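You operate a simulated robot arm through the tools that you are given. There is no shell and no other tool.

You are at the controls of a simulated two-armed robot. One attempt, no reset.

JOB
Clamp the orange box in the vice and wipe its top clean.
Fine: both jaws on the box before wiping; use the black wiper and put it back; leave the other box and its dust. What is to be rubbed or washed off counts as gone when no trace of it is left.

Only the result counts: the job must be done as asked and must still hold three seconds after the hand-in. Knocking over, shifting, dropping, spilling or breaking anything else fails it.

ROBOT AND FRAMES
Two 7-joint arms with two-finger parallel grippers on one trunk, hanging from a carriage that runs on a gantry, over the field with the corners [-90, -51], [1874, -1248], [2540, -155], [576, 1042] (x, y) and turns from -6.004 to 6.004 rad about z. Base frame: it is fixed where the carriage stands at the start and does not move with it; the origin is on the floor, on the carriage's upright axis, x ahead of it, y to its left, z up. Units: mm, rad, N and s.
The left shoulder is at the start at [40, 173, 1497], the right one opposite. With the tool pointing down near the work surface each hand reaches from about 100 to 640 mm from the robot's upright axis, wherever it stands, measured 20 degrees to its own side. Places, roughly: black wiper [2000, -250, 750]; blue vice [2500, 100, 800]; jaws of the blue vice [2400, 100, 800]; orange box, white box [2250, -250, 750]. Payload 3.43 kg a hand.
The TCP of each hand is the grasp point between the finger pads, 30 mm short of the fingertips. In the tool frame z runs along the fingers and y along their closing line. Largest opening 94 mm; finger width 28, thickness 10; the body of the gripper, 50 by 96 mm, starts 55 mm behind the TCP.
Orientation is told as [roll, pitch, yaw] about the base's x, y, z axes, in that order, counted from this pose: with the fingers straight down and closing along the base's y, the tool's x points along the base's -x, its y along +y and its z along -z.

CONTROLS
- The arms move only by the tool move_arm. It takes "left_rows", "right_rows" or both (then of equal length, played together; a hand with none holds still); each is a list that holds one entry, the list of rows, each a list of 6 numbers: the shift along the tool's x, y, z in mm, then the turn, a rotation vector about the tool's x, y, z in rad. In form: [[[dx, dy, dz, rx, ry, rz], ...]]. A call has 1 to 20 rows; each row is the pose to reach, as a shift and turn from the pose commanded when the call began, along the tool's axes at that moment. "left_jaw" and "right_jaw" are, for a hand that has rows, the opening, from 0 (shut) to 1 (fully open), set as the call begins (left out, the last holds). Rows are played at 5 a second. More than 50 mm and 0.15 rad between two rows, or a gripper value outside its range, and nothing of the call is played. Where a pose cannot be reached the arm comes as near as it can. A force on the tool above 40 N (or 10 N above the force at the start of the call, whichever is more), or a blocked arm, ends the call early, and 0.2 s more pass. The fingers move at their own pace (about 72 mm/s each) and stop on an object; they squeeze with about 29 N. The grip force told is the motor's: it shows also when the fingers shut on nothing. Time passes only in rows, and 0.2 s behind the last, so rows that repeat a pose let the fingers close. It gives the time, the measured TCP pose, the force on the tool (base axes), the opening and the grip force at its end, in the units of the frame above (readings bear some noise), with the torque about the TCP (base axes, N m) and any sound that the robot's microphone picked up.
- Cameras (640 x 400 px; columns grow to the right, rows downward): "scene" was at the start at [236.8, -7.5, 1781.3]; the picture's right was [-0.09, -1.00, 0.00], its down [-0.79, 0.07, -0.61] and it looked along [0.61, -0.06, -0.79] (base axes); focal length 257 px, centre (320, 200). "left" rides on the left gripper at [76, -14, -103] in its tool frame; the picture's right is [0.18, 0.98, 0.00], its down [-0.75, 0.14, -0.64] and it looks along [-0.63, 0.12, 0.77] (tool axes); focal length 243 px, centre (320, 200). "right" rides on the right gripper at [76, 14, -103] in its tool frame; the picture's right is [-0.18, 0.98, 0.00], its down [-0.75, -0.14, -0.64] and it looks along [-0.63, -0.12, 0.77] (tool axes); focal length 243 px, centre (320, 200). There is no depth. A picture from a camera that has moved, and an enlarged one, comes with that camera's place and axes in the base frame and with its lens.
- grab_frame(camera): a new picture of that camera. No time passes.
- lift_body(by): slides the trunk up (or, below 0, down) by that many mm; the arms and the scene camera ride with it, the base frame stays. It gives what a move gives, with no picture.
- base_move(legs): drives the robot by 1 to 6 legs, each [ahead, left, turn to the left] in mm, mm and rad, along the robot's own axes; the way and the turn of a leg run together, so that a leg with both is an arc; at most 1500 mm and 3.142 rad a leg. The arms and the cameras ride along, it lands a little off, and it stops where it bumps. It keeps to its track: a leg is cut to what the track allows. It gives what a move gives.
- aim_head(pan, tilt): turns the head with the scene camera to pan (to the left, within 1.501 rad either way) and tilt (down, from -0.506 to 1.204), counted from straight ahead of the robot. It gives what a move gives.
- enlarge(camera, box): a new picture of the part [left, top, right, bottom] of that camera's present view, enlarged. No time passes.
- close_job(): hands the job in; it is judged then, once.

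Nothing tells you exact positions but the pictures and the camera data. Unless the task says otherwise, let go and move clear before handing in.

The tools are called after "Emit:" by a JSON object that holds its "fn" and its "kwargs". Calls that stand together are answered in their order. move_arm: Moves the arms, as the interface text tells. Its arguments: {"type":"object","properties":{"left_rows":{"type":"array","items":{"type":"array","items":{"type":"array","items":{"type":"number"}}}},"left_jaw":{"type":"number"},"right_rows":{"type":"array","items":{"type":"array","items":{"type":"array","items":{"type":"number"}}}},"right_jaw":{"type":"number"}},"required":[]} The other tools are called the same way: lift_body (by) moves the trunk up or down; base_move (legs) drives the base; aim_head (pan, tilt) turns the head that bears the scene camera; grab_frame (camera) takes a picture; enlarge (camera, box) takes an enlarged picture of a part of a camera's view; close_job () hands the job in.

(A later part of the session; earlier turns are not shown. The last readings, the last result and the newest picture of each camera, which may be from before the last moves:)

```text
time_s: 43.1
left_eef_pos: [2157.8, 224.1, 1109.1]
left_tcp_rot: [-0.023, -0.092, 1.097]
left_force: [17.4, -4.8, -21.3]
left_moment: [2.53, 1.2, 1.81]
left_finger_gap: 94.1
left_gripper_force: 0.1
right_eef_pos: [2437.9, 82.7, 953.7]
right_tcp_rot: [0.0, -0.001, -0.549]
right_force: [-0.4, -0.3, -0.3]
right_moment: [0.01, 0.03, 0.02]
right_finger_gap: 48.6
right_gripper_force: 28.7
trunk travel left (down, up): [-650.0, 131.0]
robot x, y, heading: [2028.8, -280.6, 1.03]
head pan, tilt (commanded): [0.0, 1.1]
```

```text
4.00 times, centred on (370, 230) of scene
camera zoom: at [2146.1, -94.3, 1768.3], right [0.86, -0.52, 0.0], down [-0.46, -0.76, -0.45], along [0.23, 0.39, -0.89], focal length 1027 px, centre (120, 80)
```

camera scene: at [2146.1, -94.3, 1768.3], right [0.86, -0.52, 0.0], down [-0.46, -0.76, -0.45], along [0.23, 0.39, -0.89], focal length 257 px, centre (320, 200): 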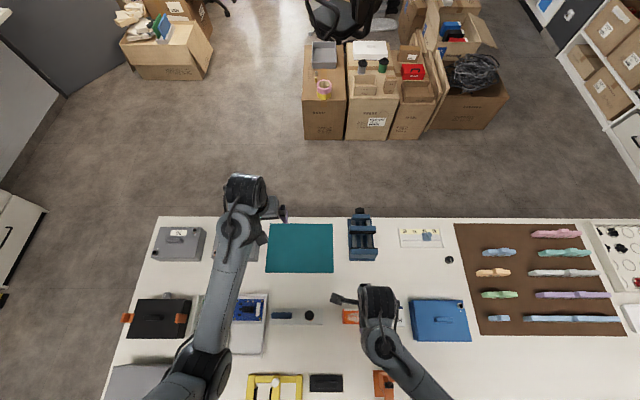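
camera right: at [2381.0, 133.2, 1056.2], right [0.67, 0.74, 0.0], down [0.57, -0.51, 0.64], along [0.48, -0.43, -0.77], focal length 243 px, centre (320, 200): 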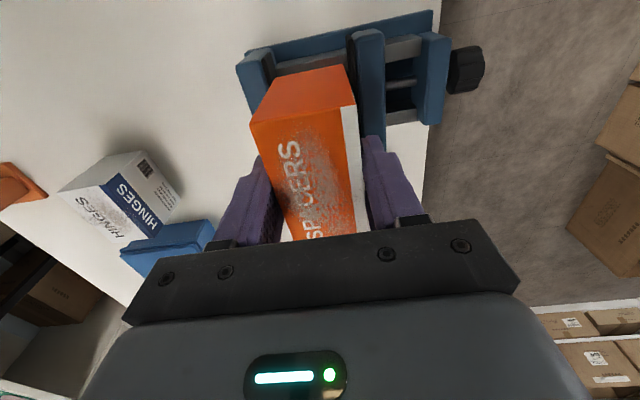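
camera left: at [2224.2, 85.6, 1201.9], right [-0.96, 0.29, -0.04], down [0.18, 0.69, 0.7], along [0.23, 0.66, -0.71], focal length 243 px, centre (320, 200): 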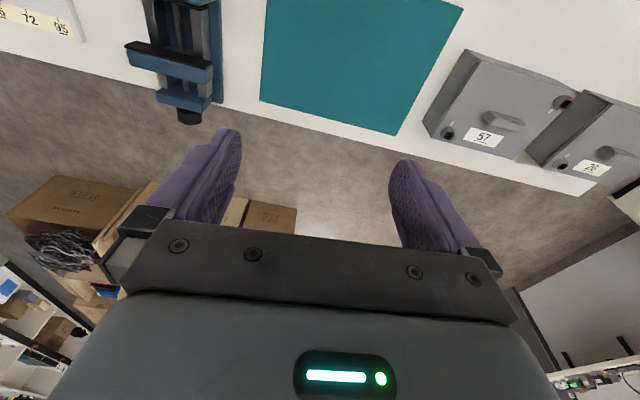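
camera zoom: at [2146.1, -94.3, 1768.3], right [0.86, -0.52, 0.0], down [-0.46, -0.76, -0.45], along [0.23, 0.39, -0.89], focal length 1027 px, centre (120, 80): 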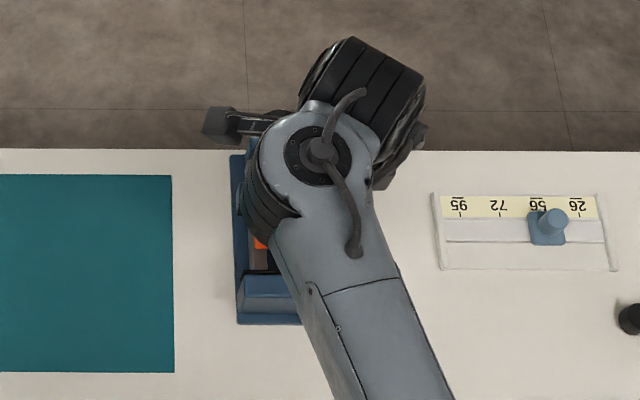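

The box hangs over the jaws. I'll enlarge the hand view to measure the jaw positions relative to the box.

Emit:
{"fn": "enlarge", "kwargs": {"camera": "right", "box": [220, 0, 500, 175]}}

```text
2.29 times, centred on (360, 88) of right
camera zoom: at [2381.0, 133.2, 1056.2], right [0.67, 0.74, 0.0], down [0.57, -0.51, 0.64], along [0.48, -0.43, -0.77], focal length 555 px, centre (229, 457)
```

zoom: 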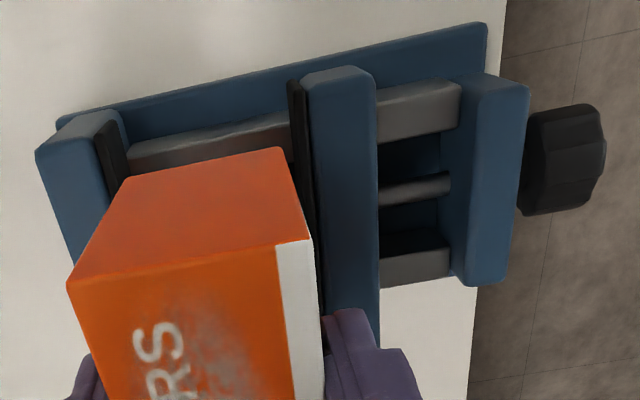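

The box bottom spans ahead 8–53 mm from the fixed jaw plate, and the gap is about 2–60, so it's nearly centred. I'll lower it slowly into the jaws.

Emit:
{"fn": "move_arm", "kwargs": {"right_rows": [[[0, 1, 2, 0, 0, 0], [0, 1, 6, 0, 0, 0], [0, 1, 11, 0, 0, 0], [0, 1, 17, 0, 0, 0], [0, 1, 22, 0, 0, 0], [0, 1, 26, 0, 0, 0], [0, 1, 29, 0, 0, 0], [0, 1, 30, 0, 0, 0], [0, 1, 30, 0, 0, 0]]]}}

Emit:
{"fn": "enlarge", "kwargs": {"camera": "right", "box": [220, 0, 500, 175]}}

```text
time_s: 45.1
left_eef_pos: [2157.1, 223.7, 1108.5]
left_tcp_rot: [-0.024, -0.093, 1.097]
left_force: [19.5, -5.8, -21.1]
left_moment: [2.51, 1.23, 1.94]
left_finger_gap: 93.9
left_gripper_force: 0.2
right_eef_pos: [2440.3, 82.8, 922.2]
right_tcp_rot: [0.0, 0.0, -0.55]
right_force: [-0.4, -0.5, -0.7]
right_moment: [-0.03, 0.01, 0.0]
right_finger_gap: 49.0
right_gripper_force: 28.8
trunk travel left (down, up): [-650.0, 131.0]
robot x, y, heading: [2025.3, -286.4, 1.032]
head pan, tilt (commanded): [0.0, 1.1]
```

```text
2.29 times, centred on (360, 88) of right
camera zoom: at [2381.6, 133.7, 1025.9], right [0.67, 0.74, 0.0], down [0.57, -0.51, 0.64], along [0.48, -0.43, -0.77], focal length 555 px, centre (229, 457)
```

zoom: 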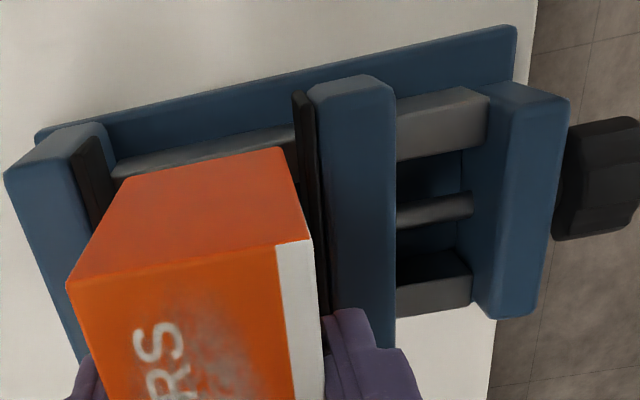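

Clearances look like roughly 5 mm near side and 6 mm far side. I'll continue down into the gap.

Emit:
{"fn": "move_arm", "kwargs": {"right_rows": [[[0, 0, 2, 0, 0, 0], [0, 0, 5, 0, 0, 0], [0, 0, 9, 0, 0, 0], [0, 0, 13, 0, 0, 0], [0, 0, 16, 0, 0, 0], [0, 0, 18, 0, 0, 0], [0, 0, 18, 0, 0, 0]]]}}

Emit:
{"fn": "enlarge", "kwargs": {"camera": "right", "box": [220, 0, 500, 175]}}

```text
time_s: 46.8
left_eef_pos: [2157.7, 224.0, 1108.8]
left_tcp_rot: [-0.026, -0.093, 1.097]
left_force: [18.3, -5.0, -20.9]
left_moment: [2.49, 1.27, 1.91]
left_finger_gap: 94.3
left_gripper_force: 0.0
right_eef_pos: [2438.8, 83.2, 906.3]
right_tcp_rot: [0.001, 0.001, -0.549]
right_force: [-0.8, -0.2, 0.0]
right_moment: [-0.02, -0.01, 0.05]
right_finger_gap: 48.5
right_gripper_force: 29.1
trunk travel left (down, up): [-650.0, 131.0]
robot x, y, heading: [2028.6, -286.0, 1.03]
head pan, tilt (commanded): [0.0, 1.1]
```

```text
2.29 times, centred on (360, 88) of right
camera zoom: at [2381.5, 133.9, 1008.5], right [0.67, 0.74, 0.0], down [0.57, -0.51, 0.64], along [0.48, -0.43, -0.77], focal length 555 px, centre (229, 457)
```

zoom: 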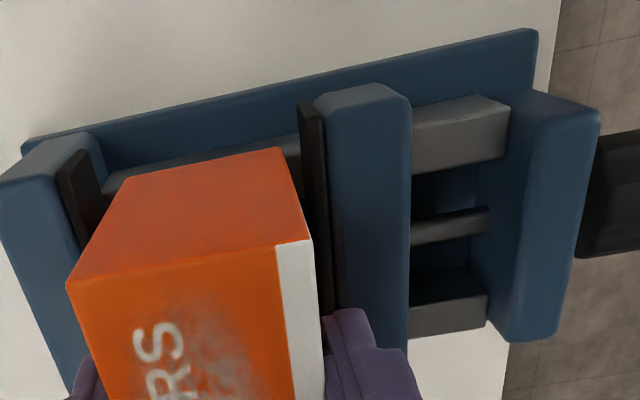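

Free inside the gap, no contact yet. I'll keep lowering in small steps until it rests on the rails.

Emit:
{"fn": "move_arm", "kwargs": {"right_rows": [[[0, 0, 1, 0, 0, 0], [0, 0, 3, 0, 0, 0], [0, 0, 5, 0, 0, 0], [0, 0, 7, 0, 0, 0], [0, 0, 8, 0, 0, 0], [0, 0, 8, 0, 0, 0]]]}}

Emit:
{"fn": "enlarge", "kwargs": {"camera": "right", "box": [220, 0, 500, 175]}}

```text
time_s: 48.1
left_eef_pos: [2158.0, 224.4, 1108.3]
left_tcp_rot: [-0.025, -0.092, 1.096]
left_force: [17.7, -5.0, -21.3]
left_moment: [2.49, 1.23, 1.89]
left_finger_gap: 94.0
left_gripper_force: 0.0
right_eef_pos: [2440.4, 83.3, 897.1]
right_tcp_rot: [-0.001, 0.001, -0.553]
right_force: [-0.6, 0.3, -1.3]
right_moment: [0.0, -0.06, 0.02]
right_finger_gap: 48.7
right_gripper_force: 29.4
trunk travel left (down, up): [-650.0, 131.0]
robot x, y, heading: [2029.7, -284.3, 1.028]
head pan, tilt (commanded): [0.0, 1.1]
```

```text
2.29 times, centred on (360, 88) of right
camera zoom: at [2382.3, 133.8, 1000.0], right [0.67, 0.74, 0.0], down [0.57, -0.51, 0.64], along [0.48, -0.43, -0.77], focal length 555 px, centre (229, 457)
```

zoom: 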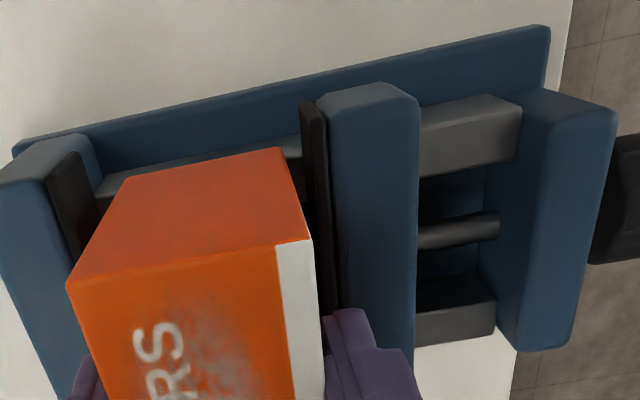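

Still free. I'll continue lowering a few millimetres at a time, watching the vertical force.

Emit:
{"fn": "move_arm", "kwargs": {"right_rows": [[[0, 0, 1, 0, 0, 0], [0, 0, 2, 0, 0, 0], [0, 0, 3, 0, 0, 0], [0, 0, 4, 0, 0, 0], [0, 0, 5, 0, 0, 0], [0, 0, 5, 0, 0, 0]]]}}

Emit:
{"fn": "enlarge", "kwargs": {"camera": "right", "box": [180, 0, 460, 175]}}

```text
time_s: 49.5
left_eef_pos: [2157.2, 223.0, 1108.1]
left_tcp_rot: [-0.025, -0.092, 1.098]
left_force: [18.5, -5.3, -21.3]
left_moment: [2.44, 1.27, 1.87]
left_finger_gap: 94.0
left_gripper_force: 0.1
right_eef_pos: [2445.2, 80.1, 893.3]
right_tcp_rot: [-0.001, -0.004, -0.552]
right_force: [-0.7, -0.3, 0.4]
right_moment: [0.04, 0.03, -0.01]
right_finger_gap: 48.7
right_gripper_force: 29.1
trunk travel left (down, up): [-650.0, 131.0]
robot x, y, heading: [2028.0, -283.7, 1.031]
head pan, tilt (commanded): [0.0, 1.1]
```

```text
2.29 times, centred on (320, 88) of right
camera zoom: at [2386.2, 132.1, 994.5], right [0.67, 0.74, 0.0], down [0.56, -0.51, 0.65], along [0.48, -0.43, -0.76], focal length 555 px, centre (320, 457)
```

zoom: 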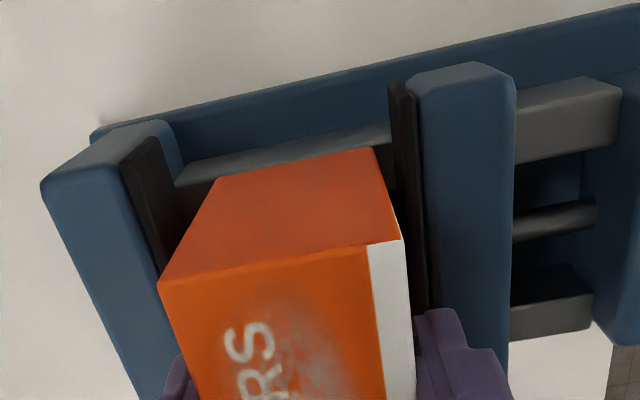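

The hand drifted ~5 mm to the right without load, so the arm may be near a limit; the box should be nearly on the rails (~z 818). I'll hold and check the pose again.

Emit:
{"fn": "move_arm", "kwargs": {"right_rows": [[[0, 0, 0, 0, 0, 0], [0, 0, 0, 0, 0, 0], [0, 0, 0, 0, 0, 0]]]}}

Emit:
{"fn": "grab_frame", "kwargs": {"camera": "scene"}}

```text
time_s: 50.4
left_eef_pos: [2157.5, 224.0, 1110.1]
left_tcp_rot: [-0.026, -0.091, 1.098]
left_force: [18.6, -5.1, -21.9]
left_moment: [2.51, 1.24, 1.86]
left_finger_gap: 93.9
left_gripper_force: 0.0
right_eef_pos: [2445.1, 80.1, 892.5]
right_tcp_rot: [0.002, -0.004, -0.552]
right_force: [-0.2, -0.3, 0.5]
right_moment: [-0.03, 0.0, -0.01]
right_finger_gap: 48.9
right_gripper_force: 29.0
trunk travel left (down, up): [-650.0, 131.0]
robot x, y, heading: [2025.7, -283.6, 1.029]
head pan, tilt (commanded): [0.0, 1.1]
```

```text
taken
camera scene: at [2146.0, -94.3, 1768.3], right [0.86, -0.52, 0.0], down [-0.46, -0.76, -0.45], along [0.23, 0.39, -0.89], focal length 257 px, centre (320, 200)
```

scene: 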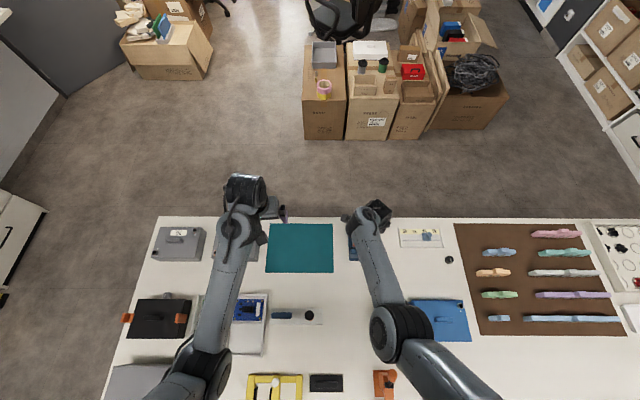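

The hold is stable. I'll lower a little further and watch how the pose responds.

Emit:
{"fn": "move_arm", "kwargs": {"right_rows": [[[0, 0, 1, 0, 0, 0], [0, 0, 2, 0, 0, 0], [0, 0, 3, 0, 0, 0], [0, 0, 3, 0, 0, 0]]]}}

Emit:
{"fn": "enlarge", "kwargs": {"camera": "right", "box": [180, 0, 460, 175]}}

```text
time_s: 51.4
left_eef_pos: [2157.9, 223.8, 1108.8]
left_tcp_rot: [-0.024, -0.092, 1.098]
left_force: [18.9, -6.5, -20.8]
left_moment: [2.46, 1.22, 1.87]
left_finger_gap: 94.1
left_gripper_force: 0.0
right_eef_pos: [2447.2, 79.2, 887.9]
right_tcp_rot: [0.0, -0.009, -0.555]
right_force: [0.5, 0.3, -0.2]
right_moment: [0.0, -0.01, 0.04]
right_finger_gap: 48.8
right_gripper_force: 29.3
trunk travel left (down, up): [-650.0, 131.0]
robot x, y, heading: [2027.8, -283.0, 1.032]
head pan, tilt (commanded): [0.0, 1.1]
```

```text
2.29 times, centred on (320, 88) of right
camera zoom: at [2388.0, 131.4, 991.3], right [0.67, 0.74, 0.0], down [0.56, -0.51, 0.65], along [0.48, -0.44, -0.76], focal length 555 px, centre (320, 457)
```

zoom: 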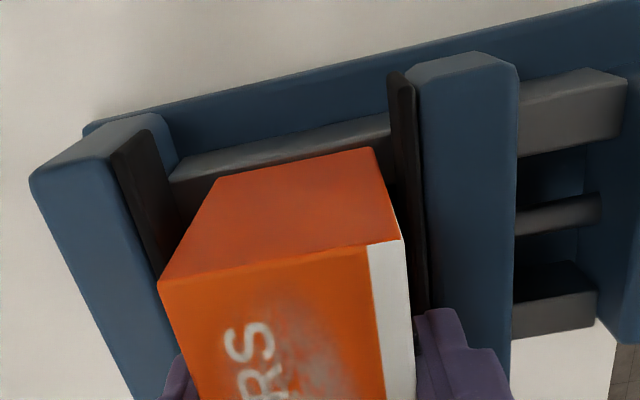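

A joint limit is making it drift. I'll lift the box back out, raise the hand, then lower the trunk about 90 mm to get more room.

Emit:
{"fn": "move_arm", "kwargs": {"right_rows": [[[0, 0, -2, 0, 0, 0], [2, 0, -6, 0, 0, 0], [5, 0, -11, 0, 0.003, 0], [8, 0, -17, 0, 0.006, 0], [8, 0, -24, 0, 0.009, 0], [8, 0, -32, 0, 0.009, 0], [8, 0, -42, 0, 0.009, 0], [8, 0, -54, 0, 0.009, 0], [8, 0, -68, 0, 0.009, 0], [8, 0, -84, 0, 0.009, 0], [8, 0, -100, 0, 0.009, 0], [8, 0, -116, 0, 0.009, 0], [8, 0, -130, 0, 0.009, 0], [8, 0, -142, 0, 0.009, 0], [8, 0, -149, 0, 0.009, 0], [8, 0, -152, 0, 0.009, 0], [8, 0, -152, 0, 0.009, 0]]]}}

Emit:
{"fn": "grab_frame", "kwargs": {"camera": "right"}}

```text
time_s: 55.0
left_eef_pos: [2157.4, 224.2, 1108.5]
left_tcp_rot: [-0.025, -0.094, 1.097]
left_force: [19.2, -5.8, -20.8]
left_moment: [2.49, 1.23, 1.85]
left_finger_gap: 94.1
left_gripper_force: 0.1
right_eef_pos: [2431.5, 86.4, 1042.8]
right_tcp_rot: [0.001, 0.009, -0.551]
right_force: [-0.1, 0.0, -0.3]
right_moment: [0.03, -0.02, 0.01]
right_finger_gap: 48.5
right_gripper_force: 29.1
trunk travel left (down, up): [-650.0, 131.0]
robot x, y, heading: [2028.8, -282.3, 1.03]
head pan, tilt (commanded): [0.0, 1.1]
```

```text
taken
camera right: at [2375.2, 137.6, 1144.9], right [0.67, 0.74, 0.0], down [0.57, -0.52, 0.63], along [0.47, -0.43, -0.77], focal length 243 px, centre (320, 200)
```

right: 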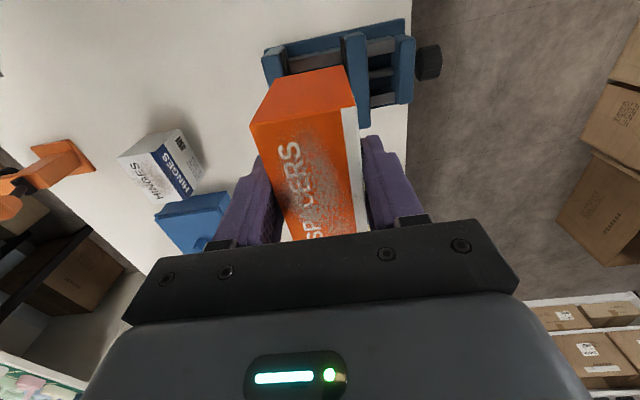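

The hand is up at z 1043 with the box held. Now I'll lower the trunk 90 mm.

Emit:
{"fn": "lift_body", "kwargs": {"by": -90}}

Emit:
{"fn": "enlarge", "kwargs": {"camera": "right", "box": [180, 0, 460, 175]}}

Emit:
{"fn": "grab_frame", "kwargs": {"camera": "scene"}}

```text
time_s: 56.2
left_eef_pos: [2157.4, 224.6, 1018.7]
left_tcp_rot: [-0.024, -0.091, 1.097]
left_force: [18.8, -5.5, -20.7]
left_moment: [2.49, 1.3, 1.93]
left_finger_gap: 94.1
left_gripper_force: 0.0
right_eef_pos: [2432.6, 87.9, 952.4]
right_tcp_rot: [0.0, 0.011, -0.549]
right_force: [1.3, 0.8, -0.6]
right_moment: [-0.02, -0.01, -0.02]
right_finger_gap: 48.7
right_gripper_force: 28.5
trunk travel left (down, up): [-560.0, 221.0]
robot x, y, heading: [2029.2, -287.1, 1.033]
head pan, tilt (commanded): [0.0, 1.1]
```

```text
2.29 times, centred on (320, 88) of right
camera zoom: at [2375.3, 137.8, 1055.0], right [0.67, 0.74, 0.0], down [0.57, -0.52, 0.63], along [0.47, -0.43, -0.77], focal length 555 px, centre (320, 457)
```

zoom: 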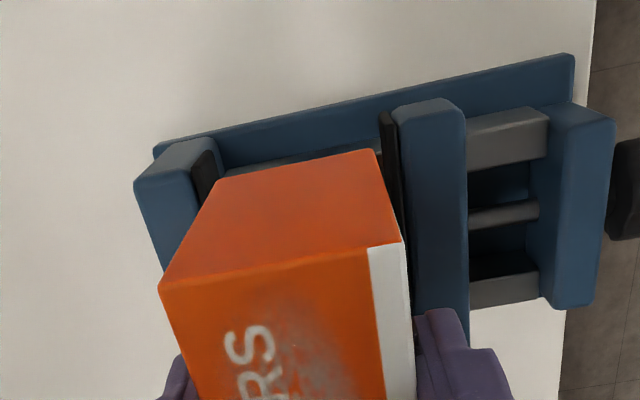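

```text
taken
camera scene: at [2146.1, -94.2, 1678.4], right [0.86, -0.52, 0.0], down [-0.46, -0.76, -0.45], along [0.23, 0.39, -0.89], focal length 257 px, centre (320, 200)
```

scene: 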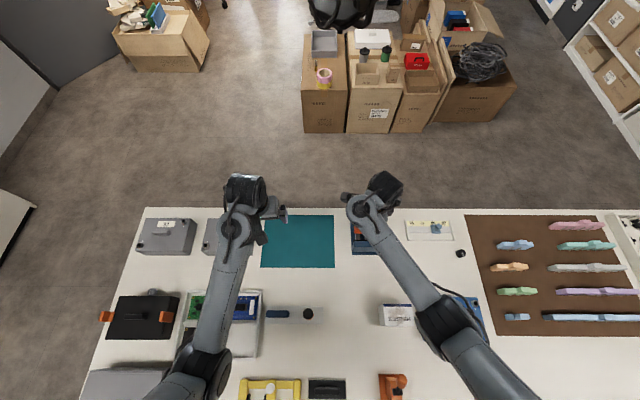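

I'll correct the 9 mm sideways offset and the small tilt, then lower the box into the gap again.

Emit:
{"fn": "move_arm", "kwargs": {"right_rows": [[[-2, 0, 1, 0, -0.002, 0], [-5, 0, 4, 0, -0.006, 0], [-8, 0, 9, 0, -0.01, 0], [-9, 0, 15, 0, -0.01, 0], [-9, 0, 21, 0, -0.01, 0], [-9, 0, 27, 0, -0.01, 0], [-9, 0, 33, 0, -0.01, 0], [-9, 0, 38, 0, -0.01, 0], [-9, 0, 42, 0, -0.01, 0], [-9, 0, 45, 0, -0.01, 0], [-9, 0, 45, 0, -0.01, 0]]]}}

Emit:
{"fn": "enlarge", "kwargs": {"camera": "right", "box": [180, 0, 460, 175]}}

```text
time_s: 58.6
left_eef_pos: [2158.2, 224.5, 1019.5]
left_tcp_rot: [-0.023, -0.094, 1.098]
left_force: [19.6, -5.3, -21.8]
left_moment: [2.48, 1.25, 1.88]
left_finger_gap: 94.1
left_gripper_force: 0.2
right_eef_pos: [2439.0, 82.4, 906.4]
right_tcp_rot: [0.001, 0.001, -0.551]
right_force: [0.2, 0.8, -1.7]
right_moment: [-0.03, 0.02, 0.01]
right_finger_gap: 48.6
right_gripper_force: 29.2
trunk travel left (down, up): [-560.0, 221.0]
robot x, y, heading: [2028.6, -283.3, 1.026]
head pan, tilt (commanded): [0.0, 1.1]
```

```text
2.29 times, centred on (320, 88) of right
camera zoom: at [2381.9, 133.7, 1008.8], right [0.67, 0.74, 0.0], down [0.57, -0.51, 0.64], along [0.48, -0.43, -0.77], focal length 555 px, centre (320, 457)
```

zoom: 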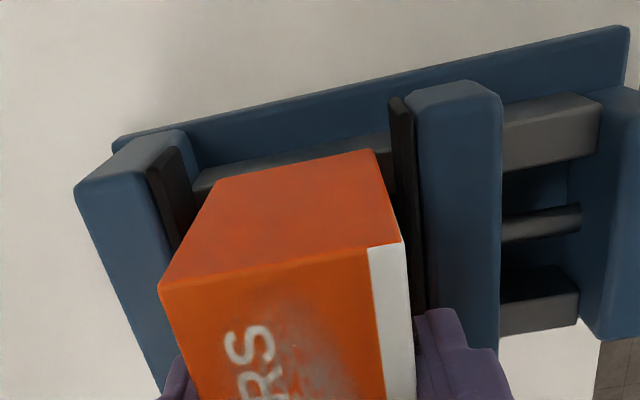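

Good alignment and no drift. I'll keep lowering gently until contact.

Emit:
{"fn": "move_arm", "kwargs": {"right_rows": [[[0, 0, 2, 0, 0, 0], [0, 0, 5, 0, 0, 0], [0, 0, 8, 0, 0, 0], [0, 0, 10, 0, 0, 0], [0, 0, 12, 0, 0, 0], [0, 0, 14, 0, 0, 0], [0, 0, 15, 0, 0, 0], [0, 0, 15, 0, 0, 0]]]}}

Emit:
{"fn": "enlarge", "kwargs": {"camera": "right", "box": [180, 0, 460, 175]}}

```text
time_s: 60.4
left_eef_pos: [2157.9, 223.8, 1019.5]
left_tcp_rot: [-0.026, -0.092, 1.099]
left_force: [19.0, -5.2, -21.6]
left_moment: [2.49, 1.22, 1.86]
left_finger_gap: 94.0
left_gripper_force: 0.1
right_eef_pos: [2438.9, 81.9, 891.5]
right_tcp_rot: [0.001, 0.0, -0.551]
right_force: [0.0, 0.6, -1.2]
right_moment: [-0.01, -0.01, -0.02]
right_finger_gap: 48.7
right_gripper_force: 29.4
trunk travel left (down, up): [-560.0, 221.0]
robot x, y, heading: [2028.6, -286.2, 1.025]
head pan, tilt (commanded): [0.0, 1.1]
```

```text
2.29 times, centred on (320, 88) of right
camera zoom: at [2381.6, 133.7, 994.0], right [0.67, 0.74, 0.0], down [0.57, -0.51, 0.64], along [0.48, -0.43, -0.77], focal length 555 px, centre (320, 457)
```

zoom: 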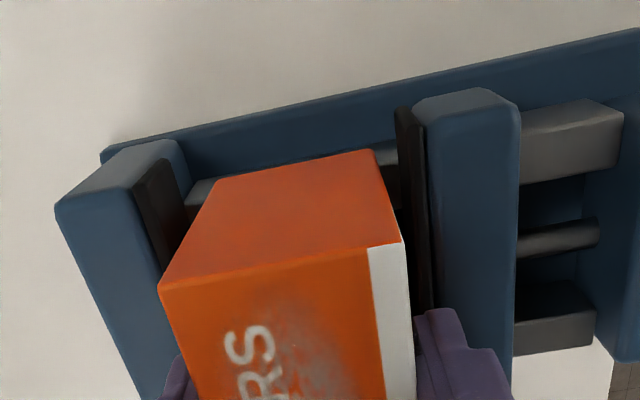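

Tracking is exact now. I'll go down in 1–2 mm steps to find the rails.

Emit:
{"fn": "move_arm", "kwargs": {"right_rows": [[[0, 0, 1, 0, 0, 0], [0, 0, 2, 0, 0, 0], [0, 0, 3, 0, 0, 0], [0, 0, 4, 0, 0, 0], [0, 0, 4, 0, 0, 0]]]}}

Emit:
{"fn": "enlarge", "kwargs": {"camera": "right", "box": [140, 0, 460, 200]}}

```text
time_s: 61.6
left_eef_pos: [2157.7, 224.2, 1019.7]
left_tcp_rot: [-0.023, -0.091, 1.099]
left_force: [18.7, -4.9, -21.5]
left_moment: [2.52, 1.27, 1.88]
left_finger_gap: 93.7
left_gripper_force: 0.0
right_eef_pos: [2440.8, 82.4, 888.1]
right_tcp_rot: [0.001, 0.001, -0.549]
right_force: [-0.7, -0.7, -0.7]
right_moment: [-0.02, -0.01, 0.0]
right_finger_gap: 49.0
right_gripper_force: 29.4
trunk travel left (down, up): [-560.0, 221.0]
robot x, y, heading: [2029.3, -281.4, 1.028]
head pan, tilt (commanded): [0.0, 1.1]
```

```text
2.00 times, centred on (300, 100) of right
camera zoom: at [2381.6, 133.8, 990.1], right [0.67, 0.74, 0.0], down [0.57, -0.51, 0.64], along [0.48, -0.43, -0.77], focal length 485 px, centre (360, 400)
```

zoom: 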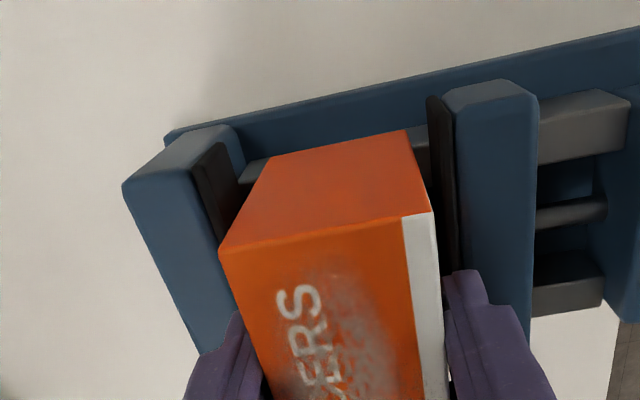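

No contact yet; the jaw tops are at about z 850 and my fingertips at about 858. I'll go just a few millimetres more to see whether the box meets the rails.

Emit:
{"fn": "move_arm", "kwargs": {"right_rows": [[[0, 0, 1, 0, 0, 0], [0, 0, 2, 0, 0, 0], [0, 0, 3, 0, 0, 0], [0, 0, 3, 0, 0, 0]]]}}

Emit:
{"fn": "grab_frame", "kwargs": {"camera": "right"}}

Emit:
{"fn": "grab_frame", "kwargs": {"camera": "left"}}

```text
time_s: 62.6
left_eef_pos: [2158.3, 223.9, 1018.4]
left_tcp_rot: [-0.024, -0.092, 1.097]
left_force: [18.5, -4.5, -21.6]
left_moment: [2.48, 1.23, 1.84]
left_finger_gap: 94.1
left_gripper_force: 0.1
right_eef_pos: [2441.2, 84.5, 886.2]
right_tcp_rot: [0.002, 0.0, -0.551]
right_force: [-4.9, -6.3, 25.4]
right_moment: [-0.03, 0.06, 0.01]
right_finger_gap: 48.6
right_gripper_force: 28.7
trunk travel left (down, up): [-560.0, 221.0]
robot x, y, heading: [2031.1, -282.8, 1.029]
head pan, tilt (commanded): [0.0, 1.1]
```

```text
taken
camera right: at [2382.1, 134.2, 988.6], right [0.67, 0.74, 0.0], down [0.57, -0.52, 0.64], along [0.48, -0.43, -0.77], focal length 243 px, centre (320, 200)
```

right: 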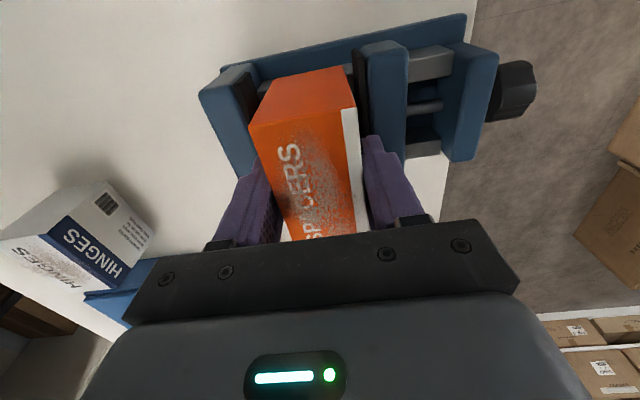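

```text
taken
camera left: at [2130.3, 142.9, 1114.5], right [-0.96, 0.29, -0.04], down [0.18, 0.69, 0.71], along [0.23, 0.67, -0.71], focal length 243 px, centre (320, 200)
```

left: 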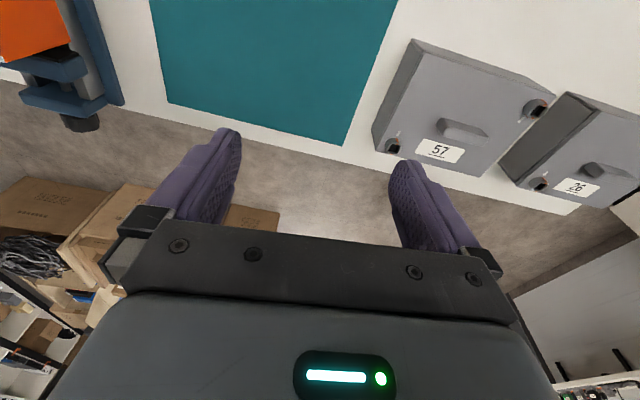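

Contact: 25 N upward at TCP z 886, so the box has reached the rails. I'll relieve the press by 1 mm, then open the fingers slightly.

Emit:
{"fn": "move_arm", "kwargs": {"right_rows": [[[0, 0, -0.7, 0, 0, 0], [0, 0, -1.2, 0, 0, 0], [0, 0, -1.2, 0, 0, 0], [0, 0, -1.2, 0, 0, 0]]]}}

Emit:
{"fn": "move_arm", "kwargs": {"right_rows": [[[0, 0, 0, 0, 0, 0], [0, 0, 0, 0, 0, 0], [0, 0, 0, 0, 0, 0], [0, 0, 0, 0, 0, 0]]], "right_jaw": 0.7}}

Emit:
{"fn": "grab_frame", "kwargs": {"camera": "right"}}

Emit:
{"fn": "enlarge", "kwargs": {"camera": "right", "box": [180, 0, 460, 175]}}

```text
time_s: 63.6
left_eef_pos: [2158.7, 223.7, 1019.4]
left_tcp_rot: [-0.023, -0.094, 1.097]
left_force: [18.9, -5.4, -20.4]
left_moment: [2.46, 1.27, 1.89]
left_finger_gap: 94.0
left_gripper_force: 0.2
right_eef_pos: [2439.7, 82.5, 886.8]
right_tcp_rot: [-0.001, 0.0, -0.552]
right_force: [-1.8, -1.5, 14.0]
right_moment: [0.12, 0.02, 0.0]
right_finger_gap: 48.8
right_gripper_force: 28.7
trunk travel left (down, up): [-560.0, 221.0]
robot x, y, heading: [2026.7, -283.7, 1.029]
head pan, tilt (commanded): [0.0, 1.1]
```

```text
time_s: 64.6
left_eef_pos: [2158.2, 223.8, 1017.8]
left_tcp_rot: [-0.025, -0.094, 1.098]
left_force: [19.1, -5.3, -22.2]
left_moment: [2.51, 1.22, 1.85]
left_finger_gap: 93.8
left_gripper_force: 0.1
right_eef_pos: [2440.4, 81.3, 885.0]
right_tcp_rot: [-0.002, -0.002, -0.549]
right_force: [-3.6, -5.9, 6.3]
right_moment: [0.12, 0.04, 0.04]
right_finger_gap: 62.0
right_gripper_force: 0.0
trunk travel left (down, up): [-560.0, 221.0]
robot x, y, heading: [2027.2, -283.0, 1.032]
head pan, tilt (commanded): [0.0, 1.1]
```

```text
taken
camera right: at [2381.7, 132.8, 987.3], right [0.67, 0.74, 0.0], down [0.57, -0.51, 0.64], along [0.48, -0.43, -0.77], focal length 243 px, centre (320, 200)
```

right: 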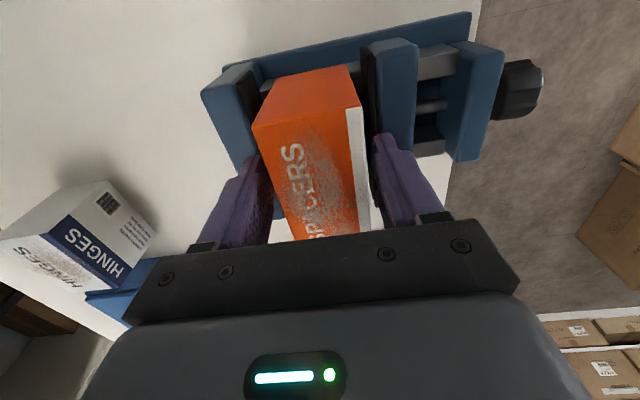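

```text
2.29 times, centred on (320, 88) of right
camera zoom: at [2381.7, 132.8, 987.3], right [0.67, 0.74, 0.0], down [0.57, -0.51, 0.64], along [0.48, -0.43, -0.77], focal length 555 px, centre (320, 457)
```

zoom: 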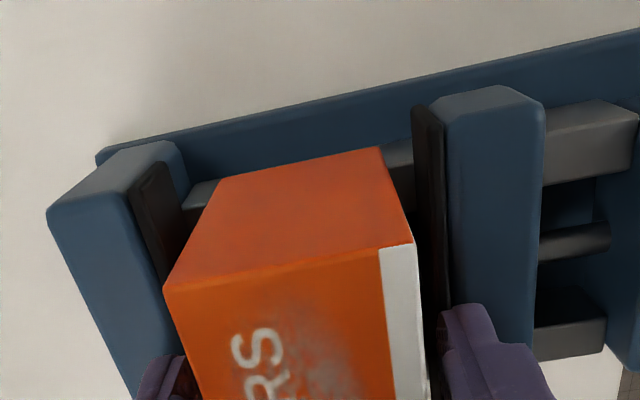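

The box is released and stands upright between the jaws; the fingertips seem to brush the jaw plates. I'll raise the hand straight up clear of the box.

Emit:
{"fn": "move_arm", "kwargs": {"right_rows": [[[0, 0, -1, 0, 0, 0], [0, 0, -4, 0, 0, 0], [0, 0, -10, 0, 0, 0], [0, 0, -20, 0, 0, 0], [0, 0, -32, 0, 0, 0], [0, 0, -44, 0, 0, 0], [0, 0, -54, 0, 0, 0], [0, 0, -59, 0, 0, 0], [0, 0, -60, 0, 0, 0], [0, 0, -60, 0, 0, 0]]]}}

Emit:
{"fn": "grab_frame", "kwargs": {"camera": "right"}}

Emit:
{"fn": "enlarge", "kwargs": {"camera": "right", "box": [180, 0, 460, 175]}}

```text
time_s: 66.8
left_eef_pos: [2158.5, 224.2, 1018.9]
left_tcp_rot: [-0.025, -0.092, 1.097]
left_force: [18.7, -4.3, -21.0]
left_moment: [2.48, 1.26, 1.86]
left_finger_gap: 94.1
left_gripper_force: 0.1
right_eef_pos: [2439.7, 82.7, 946.2]
right_tcp_rot: [0.001, 0.001, -0.55]
right_force: [-1.1, -0.2, -0.2]
right_moment: [0.02, 0.0, 0.01]
right_finger_gap: 65.6
right_gripper_force: 0.1
trunk travel left (down, up): [-560.0, 221.0]
robot x, y, heading: [2027.5, -287.4, 1.034]
head pan, tilt (commanded): [0.0, 1.1]
```

```text
taken
camera right: at [2382.0, 133.5, 1048.3], right [0.67, 0.74, 0.0], down [0.57, -0.51, 0.64], along [0.48, -0.43, -0.77], focal length 243 px, centre (320, 200)
```

right: 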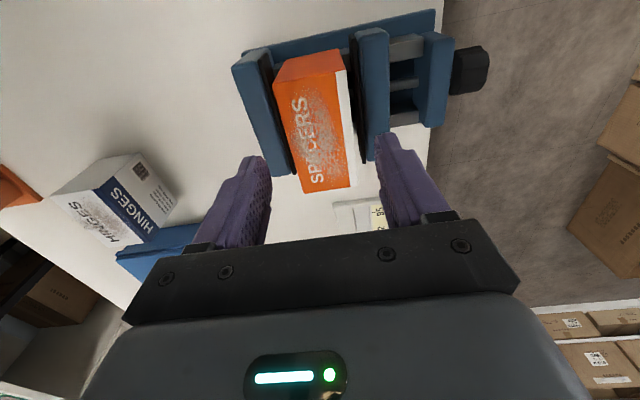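

```text
2.29 times, centred on (320, 88) of right
camera zoom: at [2382.0, 133.5, 1048.3], right [0.67, 0.74, 0.0], down [0.57, -0.51, 0.64], along [0.48, -0.43, -0.77], focal length 555 px, centre (320, 457)
```

zoom: 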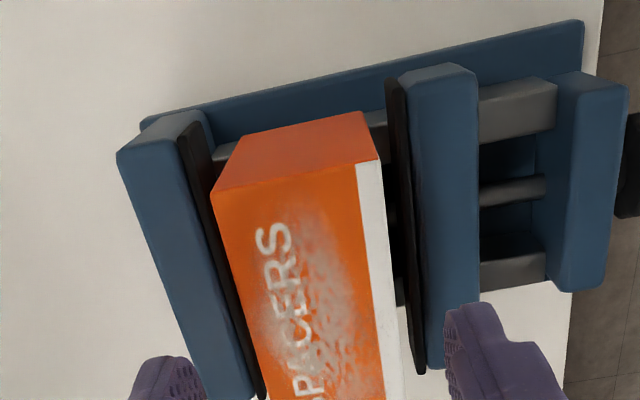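

The box stands squarely in the vice gap and I'm clear of it. Next I'll close the vice by pulling the moving jaw towards the box from behind; for better reach I'll drive 80 mm ahead first.

Emit:
{"fn": "base_move", "kwargs": {"legs": [[80, 0, 0]]}}

Emit:
{"fn": "move_arm", "kwargs": {"right_rows": [[[0, 0, 0, 0, 0, 0], [0, 0, 0, 0, 0, 0], [0, 0, 0, 0, 0, 0], [0, 0, 0, 0, 0, 0], [0, 0, 0, 0, 0, 0]]], "right_jaw": 0.0}}

Emit:
{"fn": "grab_frame", "kwargs": {"camera": "right"}}

Emit:
{"fn": "enlarge", "kwargs": {"camera": "right", "box": [120, 0, 400, 175]}}

Emit:
{"fn": "grab_frame", "kwargs": {"camera": "scene"}}

```text
time_s: 67.9
left_eef_pos: [2199.3, 292.9, 1019.8]
left_tcp_rot: [-0.025, -0.095, 1.098]
left_force: [18.2, -5.3, -21.0]
left_moment: [2.56, 1.22, 1.88]
left_finger_gap: 93.9
left_gripper_force: 0.1
right_eef_pos: [2481.6, 152.0, 946.5]
right_tcp_rot: [0.0, 0.0, -0.549]
right_force: [1.0, -0.4, 0.7]
right_moment: [-0.04, 0.01, 0.02]
right_finger_gap: 66.0
right_gripper_force: 0.1
trunk travel left (down, up): [-560.0, 221.0]
robot x, y, heading: [2069.3, -217.0, 1.028]
head pan, tilt (commanded): [0.0, 1.1]
```

```text
time_s: 69.1
left_eef_pos: [2199.1, 293.7, 1018.8]
left_tcp_rot: [-0.024, -0.094, 1.097]
left_force: [14.6, -2.9, -15.7]
left_moment: [1.65, 0.96, 1.35]
left_finger_gap: 94.2
left_gripper_force: 0.1
right_eef_pos: [2481.8, 150.3, 946.8]
right_tcp_rot: [0.0, 0.001, -0.55]
right_force: [1.0, -1.1, -0.9]
right_moment: [0.01, 0.02, -0.01]
right_finger_gap: 0.0
right_gripper_force: 28.7
trunk travel left (down, up): [-560.0, 221.0]
robot x, y, heading: [2072.4, -218.1, 1.032]
head pan, tilt (commanded): [0.0, 1.1]
```

```text
taken
camera right: at [2422.9, 202.0, 1048.4], right [0.67, 0.74, 0.0], down [0.57, -0.51, 0.64], along [0.48, -0.43, -0.77], focal length 243 px, centre (320, 200)
```

right: 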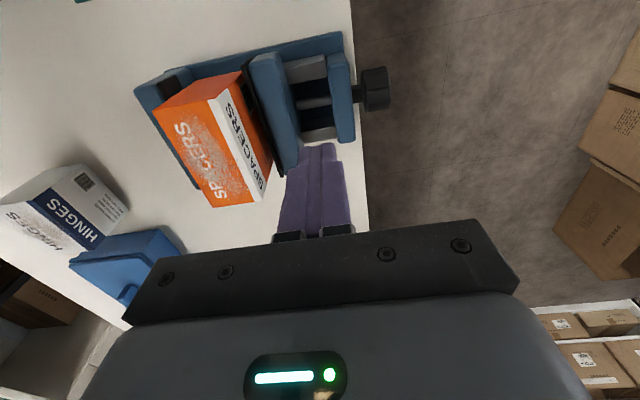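

```text
2.29 times, centred on (260, 88) of right
camera zoom: at [2422.9, 202.0, 1048.4], right [0.67, 0.74, 0.0], down [0.57, -0.51, 0.64], along [0.48, -0.43, -0.77], focal length 555 px, centre (457, 457)
```

zoom: 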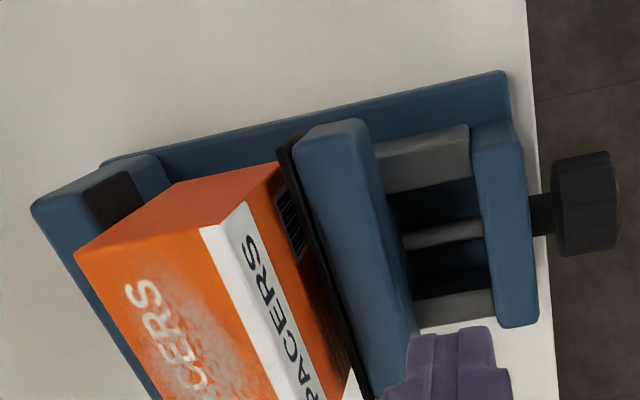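

```text
taken
camera scene: at [2187.1, -25.9, 1678.3], right [0.86, -0.52, 0.0], down [-0.46, -0.76, -0.45], along [0.23, 0.39, -0.89], focal length 257 px, centre (320, 200)
```

scene: 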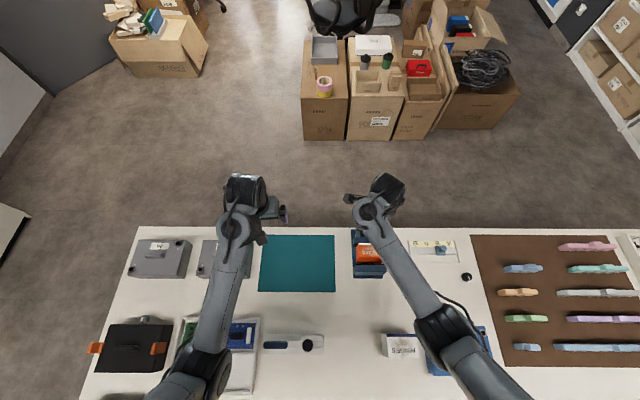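

The end block's top is only about z 811, so behind the moving jaw (z 820–850) there's free room. The closed fingers are already about 20 mm behind the jaw; I'll lower them to fingertip z ≈ 824.

Emit:
{"fn": "move_arm", "kwargs": {"right_rows": [[[0, 0, 3, 0, 0, 0], [0, 0, 10, 0, 0, 0], [0, 0, 22, 0, 0, 0], [0, 0, 36, 0, 0, 0], [0, 0, 50, 0, 0, 0], [0, 0, 63, 0, 0, 0], [0, 0, 74, 0, 0, 0], [0, 0, 83, 0, 0, 0], [0, 0, 89, 0, 0, 0], [0, 0, 92, 0, 0, 0], [0, 0, 92, 0, 0, 0]]]}}

Emit:
{"fn": "enlarge", "kwargs": {"camera": "right", "box": [120, 0, 440, 250]}}

Emit:
{"fn": "grab_frame", "kwargs": {"camera": "left"}}

```text
time_s: 71.5
left_eef_pos: [2198.9, 290.9, 1018.9]
left_tcp_rot: [-0.023, -0.094, 1.098]
left_force: [15.9, -5.3, -18.1]
left_moment: [2.09, 1.09, 1.61]
left_finger_gap: 93.8
left_gripper_force: 0.1
right_eef_pos: [2481.3, 151.0, 854.7]
right_tcp_rot: [0.0, 0.0, -0.551]
right_force: [0.7, -1.0, 0.5]
right_moment: [0.0, -0.01, -0.02]
right_finger_gap: 0.0
right_gripper_force: 29.0
trunk travel left (down, up): [-560.0, 221.0]
robot x, y, heading: [2070.9, -218.9, 1.03]
head pan, tilt (commanded): [0.0, 1.1]
```

```text
1.60 times, centred on (280, 125) of right
camera zoom: at [2422.8, 202.1, 956.5], right [0.67, 0.74, 0.0], down [0.57, -0.51, 0.64], along [0.48, -0.43, -0.77], focal length 388 px, centre (384, 320)
```

zoom: 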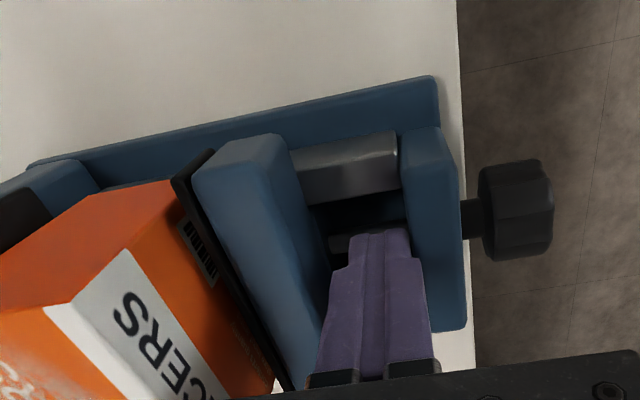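

```text
taken
camera left: at [2170.9, 211.3, 1114.3], right [-0.96, 0.29, -0.04], down [0.18, 0.69, 0.71], along [0.23, 0.67, -0.71], focal length 243 px, centre (320, 200)
```

left: 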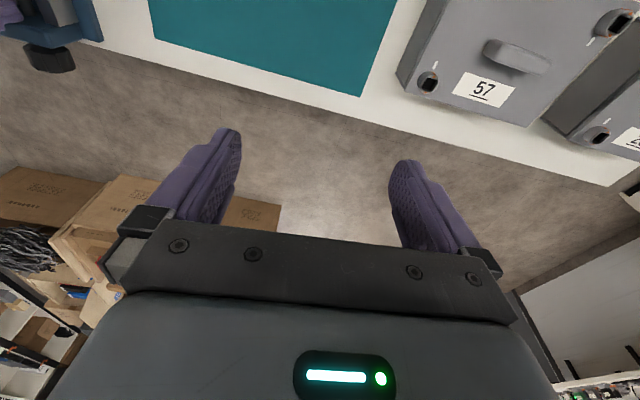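

The closed fingers are in place behind the moving jaw. I'll pull slowly towards the robot and watch the force.

Emit:
{"fn": "move_arm", "kwargs": {"right_rows": [[[0, -1, 0, 0, 0, 0], [0, -3, 0, 0, 0, 0], [0, -5, 0, 0, 0, 0], [0, -7, 0, 0, 0, 0], [0, -9, 0, 0, 0, 0], [0, -11, 0, 0, 0, 0], [0, -13, 0, 0, 0, 0], [0, -15, 0, 0, 0, 0], [0, -15, 0, 0, 0, 0]]]}}

Emit:
{"fn": "enlarge", "kwargs": {"camera": "right", "box": [120, 0, 440, 250]}}

```text
time_s: 73.5
left_eef_pos: [2199.7, 293.6, 1019.9]
left_tcp_rot: [-0.024, -0.096, 1.097]
left_force: [16.1, -4.5, -18.2]
left_moment: [2.17, 1.08, 1.65]
left_finger_gap: 94.1
left_gripper_force: 0.0
right_eef_pos: [2476.0, 138.9, 855.1]
right_tcp_rot: [0.003, -0.001, -0.549]
right_force: [5.0, 6.8, 3.2]
right_moment: [-0.03, -0.01, 0.17]
right_finger_gap: 0.0
right_gripper_force: 28.7
trunk travel left (down, up): [-560.0, 221.0]
robot x, y, heading: [2070.4, -215.2, 1.033]
head pan, tilt (commanded): [0.0, 1.1]
```

```text
1.60 times, centred on (280, 125) of right
camera zoom: at [2416.2, 190.9, 957.9], right [0.67, 0.74, 0.0], down [0.57, -0.52, 0.64], along [0.48, -0.43, -0.77], focal length 388 px, centre (384, 320)
```

zoom: 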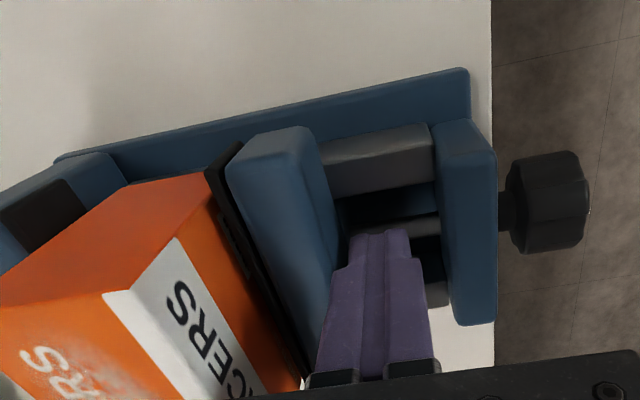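

Contact at about 8 N, and the jaw seems to move. I'll keep pulling slowly until it presses the box against the fixed jaw.

Emit:
{"fn": "move_arm", "kwargs": {"right_rows": [[[0, -1, 0, 0, 0, 0], [0, -2, 0, 0, 0, 0], [0, -3, 0, 0, 0, 0], [0, -4, 0, 0, 0, 0], [0, -5, 0, 0, 0, 0], [0, -6, 0, 0, 0, 0], [0, -6, 0, 0, 0, 0]]]}}

Emit:
{"fn": "enlarge", "kwargs": {"camera": "right", "box": [120, 0, 440, 250]}}

```text
time_s: 75.1
left_eef_pos: [2200.1, 294.8, 1020.5]
left_tcp_rot: [-0.026, -0.095, 1.097]
left_force: [16.6, -4.3, -19.0]
left_moment: [2.15, 1.09, 1.64]
left_finger_gap: 94.0
left_gripper_force: 0.0
right_eef_pos: [2472.6, 134.7, 855.0]
right_tcp_rot: [0.001, 0.002, -0.549]
right_force: [5.7, 8.2, 5.6]
right_moment: [-0.12, -0.03, 0.14]
right_finger_gap: 0.0
right_gripper_force: 28.6
trunk travel left (down, up): [-560.0, 221.0]
robot x, y, heading: [2068.0, -215.6, 1.027]
head pan, tilt (commanded): [0.0, 1.1]
```

```text
1.60 times, centred on (280, 125) of right
camera zoom: at [2413.3, 186.3, 957.5], right [0.67, 0.74, 0.0], down [0.57, -0.52, 0.64], along [0.48, -0.43, -0.77], focal length 388 px, centre (384, 320)
```

zoom: 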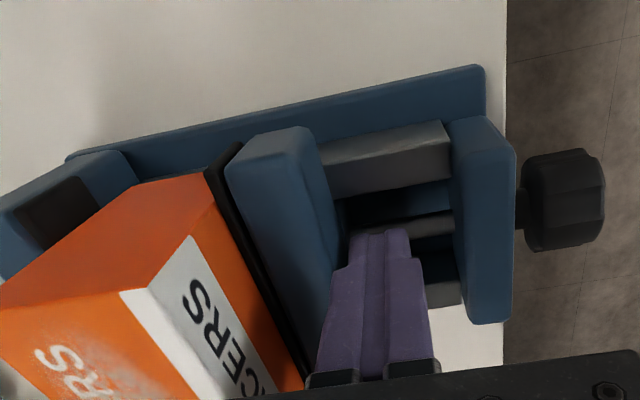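

The jaw slides with about 10 N and its plate is nearly on the box. I'll keep pulling until the force rises, showing the box pinned against the fixed jaw.

Emit:
{"fn": "move_arm", "kwargs": {"right_rows": [[[0, -1, 0, 0, 0, 0], [0, -2, 0, 0, 0, 0], [0, -3, 0, 0, 0, 0], [0, -4, 0, 0, 0, 0], [0, -5, 0, 0, 0, 0], [0, -5, 0, 0, 0, 0]]]}}

Emit:
{"fn": "enlarge", "kwargs": {"camera": "right", "box": [120, 0, 440, 250]}}

```text
time_s: 76.5
left_eef_pos: [2198.8, 293.9, 1019.8]
left_tcp_rot: [-0.023, -0.095, 1.097]
left_force: [15.4, -4.7, -19.9]
left_moment: [2.13, 1.09, 1.61]
left_finger_gap: 94.0
left_gripper_force: 0.0
right_eef_pos: [2475.9, 125.3, 853.5]
right_tcp_rot: [0.001, -0.012, -0.555]
right_force: [1.1, 9.5, -2.7]
right_moment: [0.05, -0.02, 0.1]
right_finger_gap: 0.1
right_gripper_force: 28.8
trunk travel left (down, up): [-560.0, 221.0]
robot x, y, heading: [2067.4, -217.9, 1.029]
head pan, tilt (commanded): [0.0, 1.1]
```

```text
1.60 times, centred on (280, 125) of right
camera zoom: at [2416.8, 178.1, 955.0], right [0.67, 0.74, 0.0], down [0.56, -0.51, 0.65], along [0.48, -0.44, -0.76], focal length 388 px, centre (384, 320)
```

zoom: 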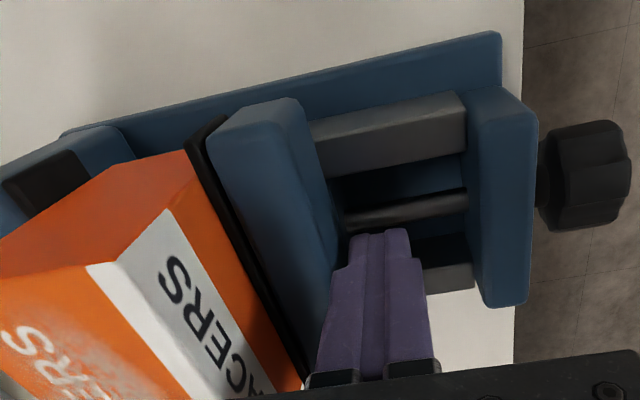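

The jaw is almost on the box but the arm again drifts sideways at this wrist turn. The end block is low, so I can do the pull with the hand in its natural turn; I'll back off, rise and rotate back.

Emit:
{"fn": "move_arm", "kwargs": {"right_rows": [[[0, 2, 0, 0, 0, 0], [0, 6, -2, 0, 0, 0], [0, 12, -8, 0, 0, 0], [0, 18, -18, 0, 0, 0], [0, 24, -32, 0, 0, 0], [0, 28, -48, 0, 0, 0], [0, 30, -64, 0, 0, 0], [0, 30, -78, 0, 0, 0], [0, 30, -88, 0, 0, 0], [0, 30, -92, 0, 0, 0], [0, 30, -92, 0, 0, 0]]]}}

Emit:
{"fn": "move_arm", "kwargs": {"right_rows": [[[0, 0, 0, 0, 0, -0.05], [0, 0, 0, 0, 0, -0.15], [0, 0, 0, 0, 0, -0.28], [0, 0, 0, 0, 0, -0.42], [0, 0, 0, 0, 0, -0.56], [0, 0, 0, 0, 0, -0.7], [0, 0, 0, 0, 0, -0.84], [0, 0, 0, 0, 0, -0.98], [0, 0, 0, 0, 0, -1.12], [0, 0, 0, 0, 0, -1.26], [0, 0, 0, 0, 0, -1.39], [0, 0, 0, 0, 0, -1.5], [0, 0, 0, 0, 0, -1.55], [0, 0, 0, 0, 0, -1.571], [0, 0, 0, 0, 0, -1.571], [0, 0, 0, 0, 0, -1.571]]]}}

Emit:
{"fn": "grab_frame", "kwargs": {"camera": "right"}}

Emit:
{"fn": "grab_frame", "kwargs": {"camera": "scene"}}

```text
time_s: 78.9
left_eef_pos: [2198.4, 292.1, 1019.4]
left_tcp_rot: [-0.025, -0.095, 1.097]
left_force: [16.2, -4.9, -19.0]
left_moment: [2.19, 1.08, 1.65]
left_finger_gap: 94.0
left_gripper_force: 0.1
right_eef_pos: [2482.1, 153.2, 946.8]
right_tcp_rot: [0.0, -0.001, -0.55]
right_force: [0.0, -0.3, 0.3]
right_moment: [-0.03, -0.02, -0.02]
right_finger_gap: 0.0
right_gripper_force: 29.1
trunk travel left (down, up): [-560.0, 221.0]
robot x, y, heading: [2069.3, -216.0, 1.029]
head pan, tilt (commanded): [0.0, 1.1]
```

```text
time_s: 82.3
left_eef_pos: [2198.9, 292.6, 1018.3]
left_tcp_rot: [-0.024, -0.093, 1.097]
left_force: [16.3, -3.8, -18.7]
left_moment: [2.17, 1.11, 1.64]
left_finger_gap: 94.0
left_gripper_force: 0.1
right_eef_pos: [2483.1, 154.2, 946.1]
right_tcp_rot: [0.001, -0.001, 1.02]
right_force: [0.2, -0.5, -0.8]
right_moment: [0.02, 0.0, 0.0]
right_finger_gap: 0.0
right_gripper_force: 29.4
trunk travel left (down, up): [-560.0, 221.0]
robot x, y, heading: [2067.0, -213.1, 1.035]
head pan, tilt (commanded): [0.0, 1.1]
```

```text
taken
camera right: at [2430.5, 96.1, 1048.3], right [-0.74, 0.67, 0.0], down [0.51, 0.57, 0.64], along [0.43, 0.48, -0.77], focal length 243 px, centre (320, 200)
```

right: 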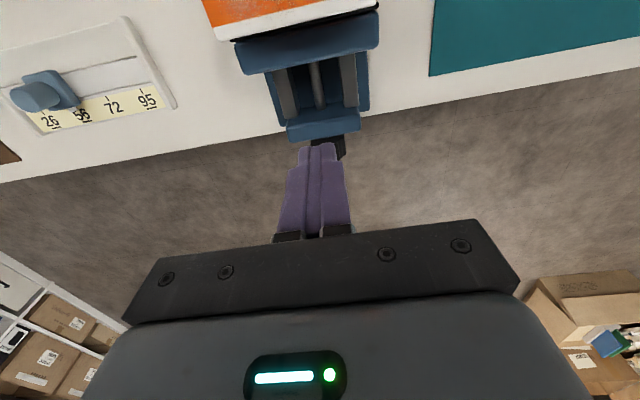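

```text
taken
camera scene: at [2187.1, -25.9, 1678.3], right [0.86, -0.52, 0.0], down [-0.46, -0.76, -0.45], along [0.23, 0.39, -0.89], focal length 257 px, centre (320, 200)
```

scene: 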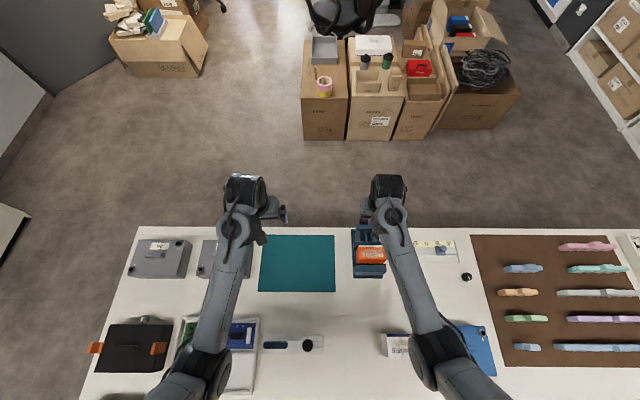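

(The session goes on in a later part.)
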